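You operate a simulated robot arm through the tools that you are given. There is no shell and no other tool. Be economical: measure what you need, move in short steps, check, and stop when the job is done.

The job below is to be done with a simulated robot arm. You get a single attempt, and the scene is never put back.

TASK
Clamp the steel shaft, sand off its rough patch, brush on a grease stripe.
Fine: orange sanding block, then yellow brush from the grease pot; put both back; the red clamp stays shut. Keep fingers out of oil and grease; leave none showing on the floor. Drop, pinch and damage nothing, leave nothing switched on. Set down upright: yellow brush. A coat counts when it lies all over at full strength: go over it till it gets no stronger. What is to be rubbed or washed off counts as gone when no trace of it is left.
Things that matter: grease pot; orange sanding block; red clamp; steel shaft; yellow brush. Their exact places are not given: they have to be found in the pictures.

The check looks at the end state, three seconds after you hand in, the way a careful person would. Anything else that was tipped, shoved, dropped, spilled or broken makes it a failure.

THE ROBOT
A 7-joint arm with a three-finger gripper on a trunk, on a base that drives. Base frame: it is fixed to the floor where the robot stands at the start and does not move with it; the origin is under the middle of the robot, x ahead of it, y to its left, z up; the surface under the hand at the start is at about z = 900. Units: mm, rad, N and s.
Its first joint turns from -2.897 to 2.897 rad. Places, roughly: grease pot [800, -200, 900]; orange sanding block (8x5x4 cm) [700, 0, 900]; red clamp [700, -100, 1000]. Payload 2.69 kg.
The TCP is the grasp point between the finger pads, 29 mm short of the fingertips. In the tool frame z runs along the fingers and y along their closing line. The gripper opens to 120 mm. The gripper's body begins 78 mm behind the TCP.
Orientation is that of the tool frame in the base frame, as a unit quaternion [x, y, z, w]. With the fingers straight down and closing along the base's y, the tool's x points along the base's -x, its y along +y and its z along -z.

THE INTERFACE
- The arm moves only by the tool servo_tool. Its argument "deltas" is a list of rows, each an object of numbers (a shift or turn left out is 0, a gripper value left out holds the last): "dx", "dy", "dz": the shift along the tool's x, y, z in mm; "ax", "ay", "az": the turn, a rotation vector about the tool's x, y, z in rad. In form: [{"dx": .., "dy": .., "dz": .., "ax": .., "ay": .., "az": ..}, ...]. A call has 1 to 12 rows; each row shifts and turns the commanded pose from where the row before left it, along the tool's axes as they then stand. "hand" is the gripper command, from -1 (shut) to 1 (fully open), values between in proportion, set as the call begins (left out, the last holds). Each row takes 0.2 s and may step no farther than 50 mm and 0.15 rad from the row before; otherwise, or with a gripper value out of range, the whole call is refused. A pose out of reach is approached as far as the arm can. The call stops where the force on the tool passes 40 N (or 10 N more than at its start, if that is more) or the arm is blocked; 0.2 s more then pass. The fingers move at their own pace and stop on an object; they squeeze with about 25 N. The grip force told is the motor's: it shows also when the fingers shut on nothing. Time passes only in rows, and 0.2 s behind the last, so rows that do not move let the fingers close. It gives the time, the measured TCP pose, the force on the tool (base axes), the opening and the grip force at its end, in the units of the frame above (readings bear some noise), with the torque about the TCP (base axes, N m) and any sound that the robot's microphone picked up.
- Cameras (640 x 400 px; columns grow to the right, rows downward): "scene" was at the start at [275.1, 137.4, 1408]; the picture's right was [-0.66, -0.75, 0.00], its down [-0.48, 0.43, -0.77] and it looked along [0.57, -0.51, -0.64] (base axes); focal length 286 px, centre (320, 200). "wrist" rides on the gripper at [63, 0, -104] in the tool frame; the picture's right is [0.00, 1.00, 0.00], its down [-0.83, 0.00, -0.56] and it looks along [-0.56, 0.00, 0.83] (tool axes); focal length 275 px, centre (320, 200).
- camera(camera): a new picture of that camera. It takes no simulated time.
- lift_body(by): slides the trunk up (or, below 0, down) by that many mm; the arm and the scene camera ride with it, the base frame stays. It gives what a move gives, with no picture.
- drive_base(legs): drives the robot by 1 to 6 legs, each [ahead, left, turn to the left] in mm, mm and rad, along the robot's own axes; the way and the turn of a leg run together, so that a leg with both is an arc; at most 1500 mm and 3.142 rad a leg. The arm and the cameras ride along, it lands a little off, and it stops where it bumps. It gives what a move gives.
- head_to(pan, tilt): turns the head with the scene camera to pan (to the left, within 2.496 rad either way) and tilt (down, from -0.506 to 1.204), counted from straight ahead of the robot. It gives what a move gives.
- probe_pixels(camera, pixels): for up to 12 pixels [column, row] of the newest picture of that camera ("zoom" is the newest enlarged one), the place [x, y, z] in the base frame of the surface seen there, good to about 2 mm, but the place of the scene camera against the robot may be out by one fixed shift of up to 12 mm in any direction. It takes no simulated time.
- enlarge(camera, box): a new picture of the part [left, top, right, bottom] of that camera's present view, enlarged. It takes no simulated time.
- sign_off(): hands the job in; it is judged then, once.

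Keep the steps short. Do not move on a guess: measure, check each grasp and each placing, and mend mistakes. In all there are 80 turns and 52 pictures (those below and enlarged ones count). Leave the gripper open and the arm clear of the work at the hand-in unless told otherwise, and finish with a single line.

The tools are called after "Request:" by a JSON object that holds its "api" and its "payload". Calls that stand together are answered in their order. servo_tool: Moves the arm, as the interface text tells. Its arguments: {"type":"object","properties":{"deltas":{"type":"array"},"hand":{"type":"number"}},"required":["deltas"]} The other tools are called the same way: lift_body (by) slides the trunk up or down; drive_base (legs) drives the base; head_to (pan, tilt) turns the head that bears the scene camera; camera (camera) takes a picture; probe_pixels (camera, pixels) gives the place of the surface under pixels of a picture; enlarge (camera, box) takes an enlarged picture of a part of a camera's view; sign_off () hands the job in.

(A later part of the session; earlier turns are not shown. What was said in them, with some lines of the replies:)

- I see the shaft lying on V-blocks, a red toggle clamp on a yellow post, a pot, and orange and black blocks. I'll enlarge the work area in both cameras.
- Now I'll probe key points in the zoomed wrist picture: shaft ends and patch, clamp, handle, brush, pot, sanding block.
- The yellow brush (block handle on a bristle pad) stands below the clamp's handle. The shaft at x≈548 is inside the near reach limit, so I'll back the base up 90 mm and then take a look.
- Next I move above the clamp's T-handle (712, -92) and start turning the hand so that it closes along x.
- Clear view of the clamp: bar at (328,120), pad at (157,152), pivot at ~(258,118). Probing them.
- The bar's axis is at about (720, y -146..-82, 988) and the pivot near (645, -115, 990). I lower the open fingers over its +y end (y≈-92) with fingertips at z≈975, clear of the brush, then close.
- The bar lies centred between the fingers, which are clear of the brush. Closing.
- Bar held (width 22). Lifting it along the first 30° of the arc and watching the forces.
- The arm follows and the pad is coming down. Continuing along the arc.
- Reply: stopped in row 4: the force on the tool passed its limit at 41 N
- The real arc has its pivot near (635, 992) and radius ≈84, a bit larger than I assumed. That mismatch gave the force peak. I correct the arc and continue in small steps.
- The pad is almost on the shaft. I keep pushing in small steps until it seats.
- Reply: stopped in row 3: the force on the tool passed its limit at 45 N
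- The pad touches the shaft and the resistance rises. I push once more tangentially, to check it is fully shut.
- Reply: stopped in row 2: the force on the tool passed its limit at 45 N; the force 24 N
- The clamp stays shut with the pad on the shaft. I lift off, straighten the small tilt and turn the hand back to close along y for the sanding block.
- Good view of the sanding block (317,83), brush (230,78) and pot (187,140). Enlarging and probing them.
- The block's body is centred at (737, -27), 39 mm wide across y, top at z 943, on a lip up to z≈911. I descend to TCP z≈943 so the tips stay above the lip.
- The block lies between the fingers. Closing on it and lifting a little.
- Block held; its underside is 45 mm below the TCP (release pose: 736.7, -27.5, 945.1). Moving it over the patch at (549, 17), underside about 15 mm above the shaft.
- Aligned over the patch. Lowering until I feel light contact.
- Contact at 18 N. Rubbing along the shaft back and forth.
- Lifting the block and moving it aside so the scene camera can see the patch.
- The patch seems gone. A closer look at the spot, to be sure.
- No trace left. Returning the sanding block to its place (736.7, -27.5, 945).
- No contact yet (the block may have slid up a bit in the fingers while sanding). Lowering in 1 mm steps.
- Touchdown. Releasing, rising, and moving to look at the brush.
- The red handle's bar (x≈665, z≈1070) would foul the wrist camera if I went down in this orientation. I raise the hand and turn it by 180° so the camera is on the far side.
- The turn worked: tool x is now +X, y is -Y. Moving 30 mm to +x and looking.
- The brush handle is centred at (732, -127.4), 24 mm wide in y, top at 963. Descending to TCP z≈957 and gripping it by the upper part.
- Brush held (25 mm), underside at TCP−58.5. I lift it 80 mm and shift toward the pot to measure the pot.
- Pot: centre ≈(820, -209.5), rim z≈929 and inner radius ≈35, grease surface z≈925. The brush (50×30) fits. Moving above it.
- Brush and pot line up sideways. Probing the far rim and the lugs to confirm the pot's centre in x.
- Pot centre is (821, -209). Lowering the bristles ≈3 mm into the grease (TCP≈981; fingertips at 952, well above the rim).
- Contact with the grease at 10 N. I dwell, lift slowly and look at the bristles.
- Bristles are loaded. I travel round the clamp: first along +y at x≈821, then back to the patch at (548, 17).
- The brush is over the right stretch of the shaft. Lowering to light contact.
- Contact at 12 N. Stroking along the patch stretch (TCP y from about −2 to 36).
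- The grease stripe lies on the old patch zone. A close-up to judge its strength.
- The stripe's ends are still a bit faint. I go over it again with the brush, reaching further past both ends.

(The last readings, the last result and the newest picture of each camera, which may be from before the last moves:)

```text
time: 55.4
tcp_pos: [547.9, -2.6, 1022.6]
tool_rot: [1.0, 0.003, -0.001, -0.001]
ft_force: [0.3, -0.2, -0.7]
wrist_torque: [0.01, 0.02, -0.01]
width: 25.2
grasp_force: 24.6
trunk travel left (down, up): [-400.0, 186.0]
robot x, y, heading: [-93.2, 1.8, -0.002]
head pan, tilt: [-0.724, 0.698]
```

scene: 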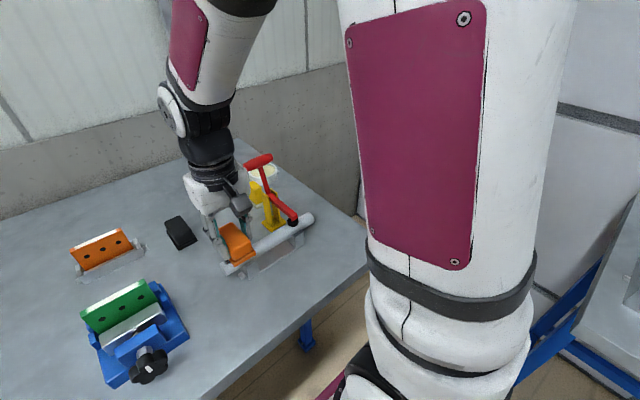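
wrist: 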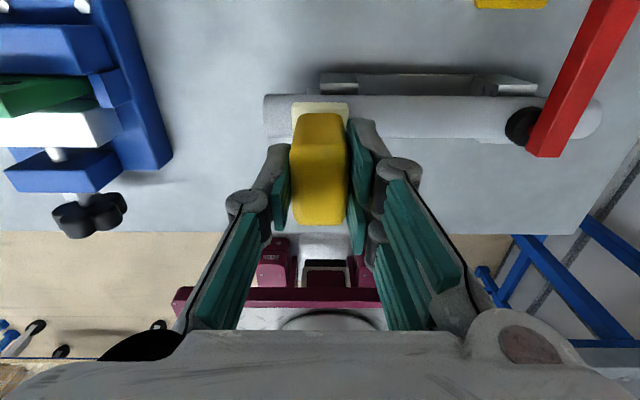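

Request:
{"api": "servo_tool", "payload": {"deltas": [{"dz": 2}, {"dy": 8}, {"dy": -13}, {"dy": -13}, {"dy": -13}, {"dy": -12}, {"dy": 13}, {"dy": 13}, {"dy": 13}, {"dy": 12}, {"dy": -13}, {}]}}

Request:
{"api": "servo_tool", "payload": {"deltas": [{"dy": -13}, {"dy": -13}, {"dy": -12}, {"dy": 13}, {"dy": 13}, {"dy": 13}, {"dz": -20}, {"dz": -30}, {"dx": 45}, {"dx": 45}, {"dx": 20}, {}]}}

Request:
{"api": "enlarge", "payload": {"camera": "scene", "box": [215, 240, 271, 280]}}

```text
time: 58.0
tcp_pos: [548.0, 2.3, 1020.8]
tool_rot: [1.0, 0.002, -0.001, 0.0]
ft_force: [0.2, -3.9, 9.8]
wrist_torque: [-0.2, -0.03, 0.03]
width: 25.5
grasp_force: 25.1
trunk travel left (down, up): [-400.0, 186.0]
robot x, y, heading: [-93.3, -1.0, -0.001]
head pan, tilt: [-0.724, 0.698]
```

```text
time: 60.6
tcp_pos: [657.6, 2.7, 1070.1]
tool_rot: [1.0, 0.001, 0.0, -0.001]
ft_force: [0.2, 0.7, -1.3]
wrist_torque: [0.06, -0.01, 0.01]
width: 25.5
grasp_force: 25.2
trunk travel left (down, up): [-400.0, 186.0]
robot x, y, heading: [-89.0, -1.5, 0.001]
head pan, tilt: [-0.724, 0.698]
```

```text
10.00 times, centred on (243, 260) of scene
```

zoom: 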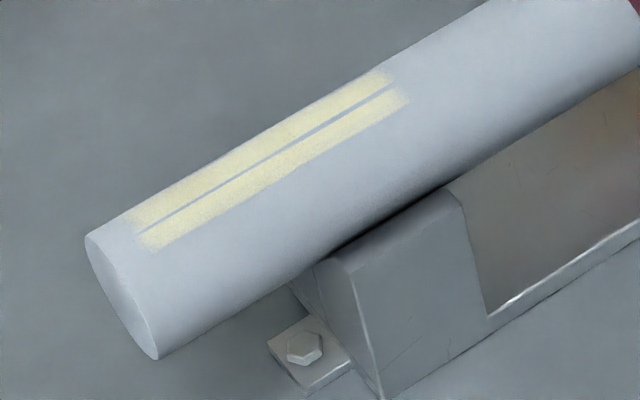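

It looks a touch denser. To be sure it reaches full strength, I reload the brush once and go over it again.

Request:
{"api": "servo_tool", "payload": {"deltas": [{"dx": 41}, {"dx": 41}, {"dx": 41}, {"dx": 40.5}, {"dy": 42.3}, {"dy": 42.3}, {"dy": 42.3}, {"dy": 42.3}, {"dy": 42.3}, {"dz": 40}, {}]}}

Request:
{"api": "camera", "payload": {"camera": "wrist"}}

```text
time: 63.0
tcp_pos: [822.2, -209.5, 1030.2]
tool_rot: [1.0, 0.001, -0.001, -0.001]
ft_force: [0.1, 0.6, -1.3]
wrist_torque: [-0.01, 0.01, -0.04]
width: 25.3
grasp_force: 25.3
trunk travel left (down, up): [-400.0, 186.0]
robot x, y, heading: [-93.3, 1.3, 0.004]
head pan, tilt: [-0.724, 0.698]
```

```text
18 pictures are left
```

wrist: 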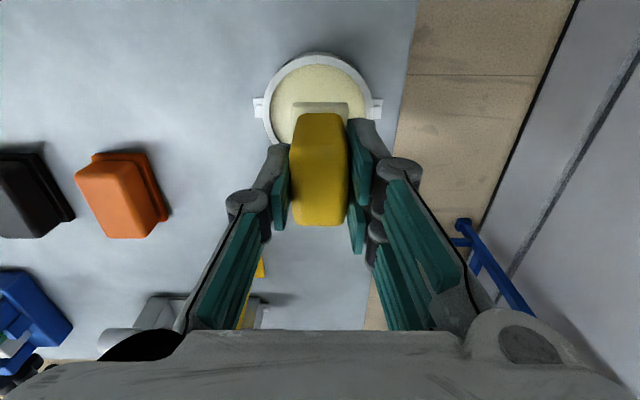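

Aligned over the pot as before. Dipping to the same depth, dwelling and lifting.

Request:
{"api": "servo_tool", "payload": {"deltas": [{"dz": 35}, {"dz": 10}, {"dz": 4}, {}, {}, {"dz": -5}, {"dz": -15}, {"dz": -30}, {}]}}

Request:
{"api": "servo_tool", "payload": {"deltas": [{"dy": -45}, {"dy": -45}, {"dy": -45}, {"dy": -45}, {"dy": -45}, {"dx": -45.5}, {"dx": -45.5}, {"dx": -45.5}, {"dx": -45.5}, {"dx": -45.5}, {"dx": -46}, {}]}}

```text
time: 65.0
tcp_pos: [821.4, -210.0, 1030.6]
tool_rot: [1.0, 0.001, -0.001, 0.0]
ft_force: [0.2, 0.7, -1.5]
wrist_torque: [0.0, -0.02, 0.02]
width: 25.4
grasp_force: 25.1
trunk travel left (down, up): [-400.0, 186.0]
robot x, y, heading: [-92.3, 1.9, -0.008]
head pan, tilt: [-0.724, 0.698]
```

```text
time: 67.6
tcp_pos: [548.7, 13.6, 1032.5]
tool_rot: [1.0, 0.002, 0.0, 0.0]
ft_force: [0.2, -0.3, -0.5]
wrist_torque: [0.0, 0.01, 0.01]
width: 25.6
grasp_force: 25.1
trunk travel left (down, up): [-400.0, 186.0]
robot x, y, heading: [-91.4, -1.3, -0.002]
head pan, tilt: [-0.724, 0.698]
```

Above the stripe again. Lowering gently to contact.

Request:
{"api": "servo_tool", "payload": {"deltas": [{"dz": 7}, {"dz": 2}, {"dz": 1.5}, {}]}}

```text
time: 68.6
tcp_pos: [548.5, 14.0, 1020.7]
tool_rot: [1.0, 0.002, -0.001, -0.001]
ft_force: [-0.1, 0.0, -1.0]
wrist_torque: [-0.03, -0.01, 0.02]
width: 25.5
grasp_force: 25.2
trunk travel left (down, up): [-400.0, 186.0]
robot x, y, heading: [-91.6, 4.1, 0.0]
head pan, tilt: [-0.724, 0.698]
```

Request:
{"api": "servo_tool", "payload": {"deltas": [{"dz": 1.5}, {}]}}

```text
time: 69.2
tcp_pos: [548.1, 15.0, 1020.8]
tool_rot: [1.0, 0.002, 0.0, 0.0]
ft_force: [-0.2, -0.5, 10.1]
wrist_torque: [0.02, 0.02, -0.03]
width: 25.5
grasp_force: 24.9
trunk travel left (down, up): [-400.0, 186.0]
robot x, y, heading: [-91.3, 0.6, 0.001]
head pan, tilt: [-0.724, 0.698]
```

Contact at 10 N. Another set of strokes past both ends.

Request:
{"api": "servo_tool", "payload": {"deltas": [{"dy": -12}, {"dy": -13}, {"dy": 12}, {"dy": 13}, {"dy": 13}, {"dy": 12}, {"dy": -12}, {"dy": -13}, {"dy": -13}, {"dy": -12}, {"dy": 12}, {}]}}

Request:
{"api": "servo_tool", "payload": {"deltas": [{"dy": 13}, {"dy": 13}, {"dy": 12}, {"dy": -12}, {"dy": -13}, {"dz": -15}, {"dz": -35}, {"dx": 45}, {"dx": 45}, {"dx": 20}, {}]}}

Request:
{"api": "enlarge", "payload": {"camera": "scene", "box": [215, 240, 271, 280]}}

```text
time: 71.8
tcp_pos: [547.7, 29.1, 1018.9]
tool_rot: [1.0, 0.002, -0.001, -0.001]
ft_force: [-0.2, 3.8, 9.0]
wrist_torque: [0.15, -0.03, -0.04]
width: 25.3
grasp_force: 25.0
trunk travel left (down, up): [-400.0, 186.0]
robot x, y, heading: [-87.2, 1.3, -0.003]
head pan, tilt: [-0.724, 0.698]
```

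```text
time: 74.2
tcp_pos: [657.4, 14.0, 1071.3]
tool_rot: [1.0, 0.002, -0.002, -0.001]
ft_force: [0.1, -0.3, -1.3]
wrist_torque: [0.0, -0.01, 0.04]
width: 25.8
grasp_force: 25.4
trunk travel left (down, up): [-400.0, 186.0]
robot x, y, heading: [-88.4, 0.2, 0.0]
head pan, tilt: [-0.724, 0.698]
```

```text
10.00 times, centred on (243, 260) of scene
```

zoom: 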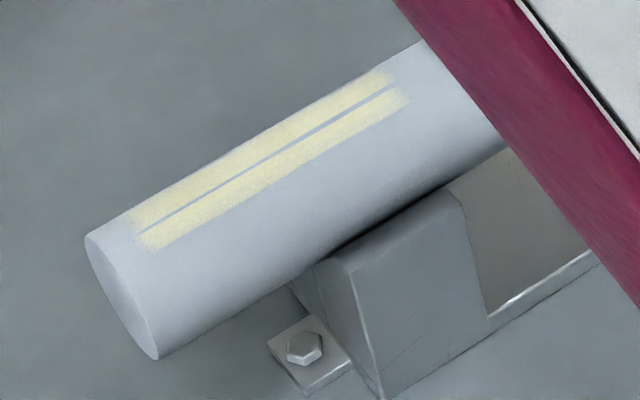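

No further change, so the coat is at full strength. I carry the brush back around the orange block to its original spot (732, -128).

Request:
{"api": "servo_tool", "payload": {"deltas": [{"dx": 48}, {"dx": 48}, {"dx": 48}, {"dy": 47.4}, {"dy": 47.4}, {"dy": 47.4}, {"dx": -35}, {"dx": -34.4}, {"dz": 45}, {"dz": 45}, {"dz": 15}, {}]}}

Request:
{"api": "camera", "payload": {"camera": "wrist"}}

```text
time: 76.8
tcp_pos: [732.2, -126.6, 963.7]
tool_rot: [1.0, 0.003, -0.001, -0.001]
ft_force: [0.5, 0.2, -1.0]
wrist_torque: [-0.02, 0.01, 0.01]
width: 25.7
grasp_force: 25.1
trunk travel left (down, up): [-400.0, 186.0]
robot x, y, heading: [-92.5, -1.3, -0.0]
head pan, tilt: [-0.724, 0.698]
```

```text
16 pictures are left
```

wrist: 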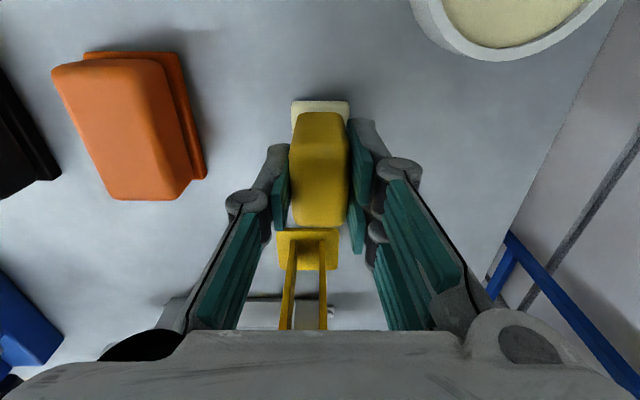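

Hand is over the original spot, about 6 mm up. Lowering to touchdown in small steps.

Request:
{"api": "servo_tool", "payload": {"deltas": [{"dy": 1, "dz": 3}, {"dz": 1.5}, {"dz": 1}, {}]}}

```text
time: 77.8
tcp_pos: [733.5, -126.4, 958.4]
tool_rot: [1.0, 0.002, -0.001, 0.0]
ft_force: [-0.6, 0.4, -0.7]
wrist_torque: [-0.01, 0.0, 0.02]
width: 25.6
grasp_force: 25.3
trunk travel left (down, up): [-400.0, 186.0]
robot x, y, heading: [-89.9, 0.6, -0.0]
head pan, tilt: [-0.724, 0.698]
```

Request:
{"api": "servo_tool", "payload": {"deltas": [{"dz": 0.8}, {"dz": 0.7}, {}]}}

```text
time: 78.6
tcp_pos: [732.0, -126.7, 955.5]
tool_rot: [1.0, 0.002, -0.001, -0.001]
ft_force: [-0.8, -0.4, -0.3]
wrist_torque: [0.0, -0.03, -0.05]
width: 25.4
grasp_force: 24.9
trunk travel left (down, up): [-400.0, 186.0]
robot x, y, heading: [-89.1, -1.5, -0.003]
head pan, tilt: [-0.724, 0.698]
```

Still no contact. Lowering on in 0.8 mm steps.

Request:
{"api": "servo_tool", "payload": {"deltas": [{"dz": 0.8}, {"dz": 0.7}, {}]}}

```text
time: 79.4
tcp_pos: [732.7, -127.5, 956.2]
tool_rot: [1.0, 0.001, -0.001, 0.0]
ft_force: [-0.2, 1.0, 9.3]
wrist_torque: [0.03, 0.23, 0.02]
width: 25.5
grasp_force: 25.0
trunk travel left (down, up): [-400.0, 186.0]
robot x, y, heading: [-91.0, -0.2, 0.003]
head pan, tilt: [-0.724, 0.698]
```

Touchdown at 9 N. Easing off a little, then opening and rising straight up.

Request:
{"api": "servo_tool", "payload": {"deltas": [{"dz": -0.8}, {}]}}

Request:
{"api": "servo_tool", "payload": {"deltas": [{}, {}, {"dz": -30}, {"dz": -45}, {"dz": -45}, {"dz": -45}, {"dz": -45}, {}], "hand": 0}}

Request:
{"api": "camera", "payload": {"camera": "wrist"}}

Request:
{"api": "camera", "payload": {"camera": "scene"}}

```text
time: 80.0
tcp_pos: [733.1, -127.1, 956.0]
tool_rot: [1.0, 0.002, -0.001, -0.001]
ft_force: [1.0, -0.2, 3.4]
wrist_torque: [0.0, -0.01, -0.02]
width: 25.8
grasp_force: 24.9
trunk travel left (down, up): [-400.0, 186.0]
robot x, y, heading: [-88.9, 1.6, -0.006]
head pan, tilt: [-0.724, 0.698]
```

```text
time: 81.8
tcp_pos: [733.5, -126.7, 1168.5]
tool_rot: [1.0, 0.002, -0.001, -0.001]
ft_force: [0.6, -0.5, -0.5]
wrist_torque: [-0.03, 0.05, 0.0]
width: 60.0
grasp_force: 0.0
trunk travel left (down, up): [-400.0, 186.0]
robot x, y, heading: [-86.1, 0.7, -0.003]
head pan, tilt: [-0.724, 0.698]
```

```text
15 pictures are left
```

wrist: 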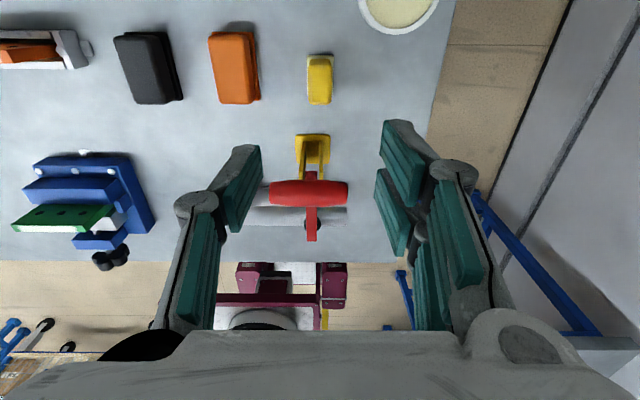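

```text
14 pictures are left
```

scene: 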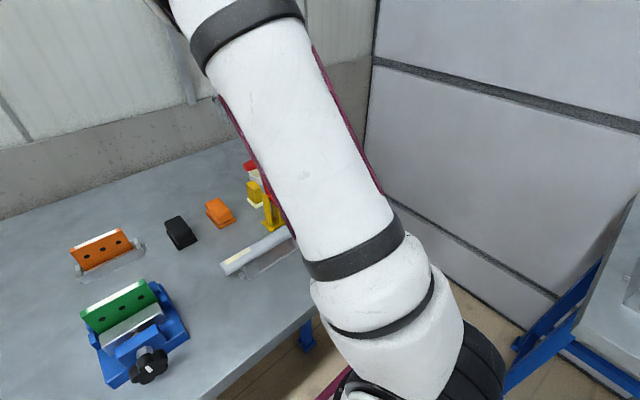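

Everything stands in place. I move the hand high and clear, to where the wrist camera can look at the stripe and clamp from above.

Request:
{"api": "servo_tool", "payload": {"deltas": [{"dz": -40}, {"dx": -20, "dy": -40}, {"dx": -20, "dy": -40}, {"dx": -20, "dy": -40}, {"dx": -20, "dy": -20}, {"dx": -20}, {"dx": -20}, {}], "hand": 1}}

Request:
{"api": "enlarge", "payload": {"camera": "wrist", "box": [200, 60, 440, 220]}}

Request:
{"api": "enlarge", "payload": {"camera": "scene", "box": [180, 130, 340, 290]}}

```text
time: 83.6
tcp_pos: [612.3, 11.7, 1207.5]
tool_rot: [1.0, 0.002, 0.0, -0.001]
ft_force: [0.1, 0.4, 0.8]
wrist_torque: [0.04, 0.0, 0.0]
width: 119.9
grasp_force: 0.0
trunk travel left (down, up): [-400.0, 186.0]
robot x, y, heading: [-91.7, -0.2, 0.003]
head pan, tilt: [-0.724, 0.698]
```

```text
2.50 times, centred on (320, 140) of wrist
```

zoom: 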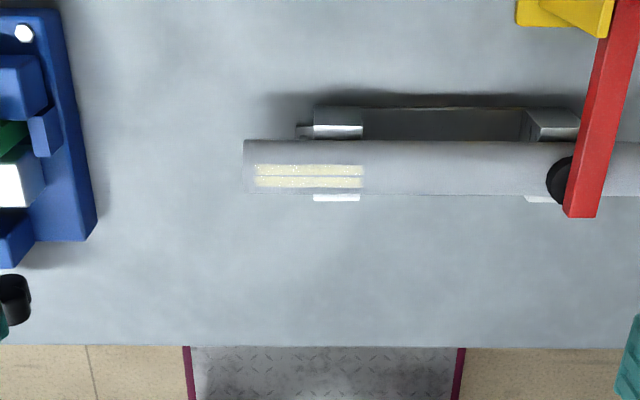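

```text
2.50 times, centred on (260, 210) of scene
```

zoom: 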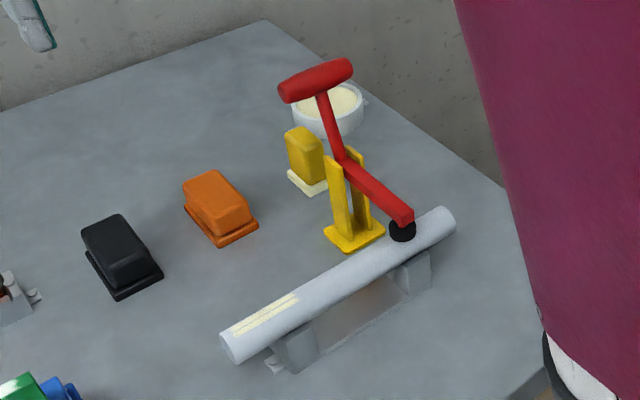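

The clamp is shut, tools are back and the bench is clean. A tight close-up of the stripe to check coverage.

Request:
{"api": "enlarge", "payload": {"camera": "wrist", "box": [284, 108, 348, 148]}}

```text
10.00 times, centred on (316, 128) of wrist
```

zoom: 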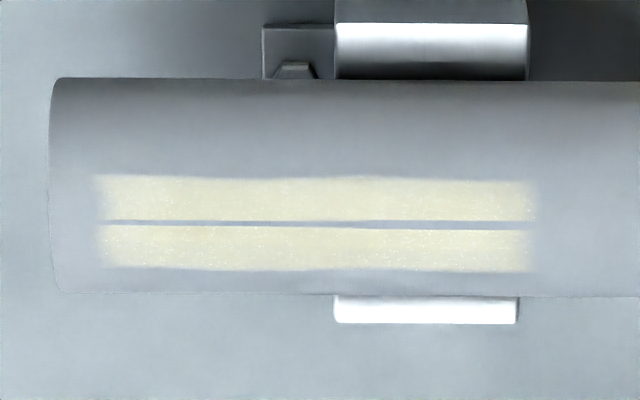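

The stripe is even over its full length; the thin centre seam was already there in the original patch. The hand is open and clear, so I hand in.

Request:
{"api": "sign_off", "payload": {}}

```text
The job is handed in.
```

The shaft is clamped, its rough patch is sanded off with no visible trace, and an even grease stripe covers that spot; the sanding block and upright brush are back in place, and the red clamp is shut.
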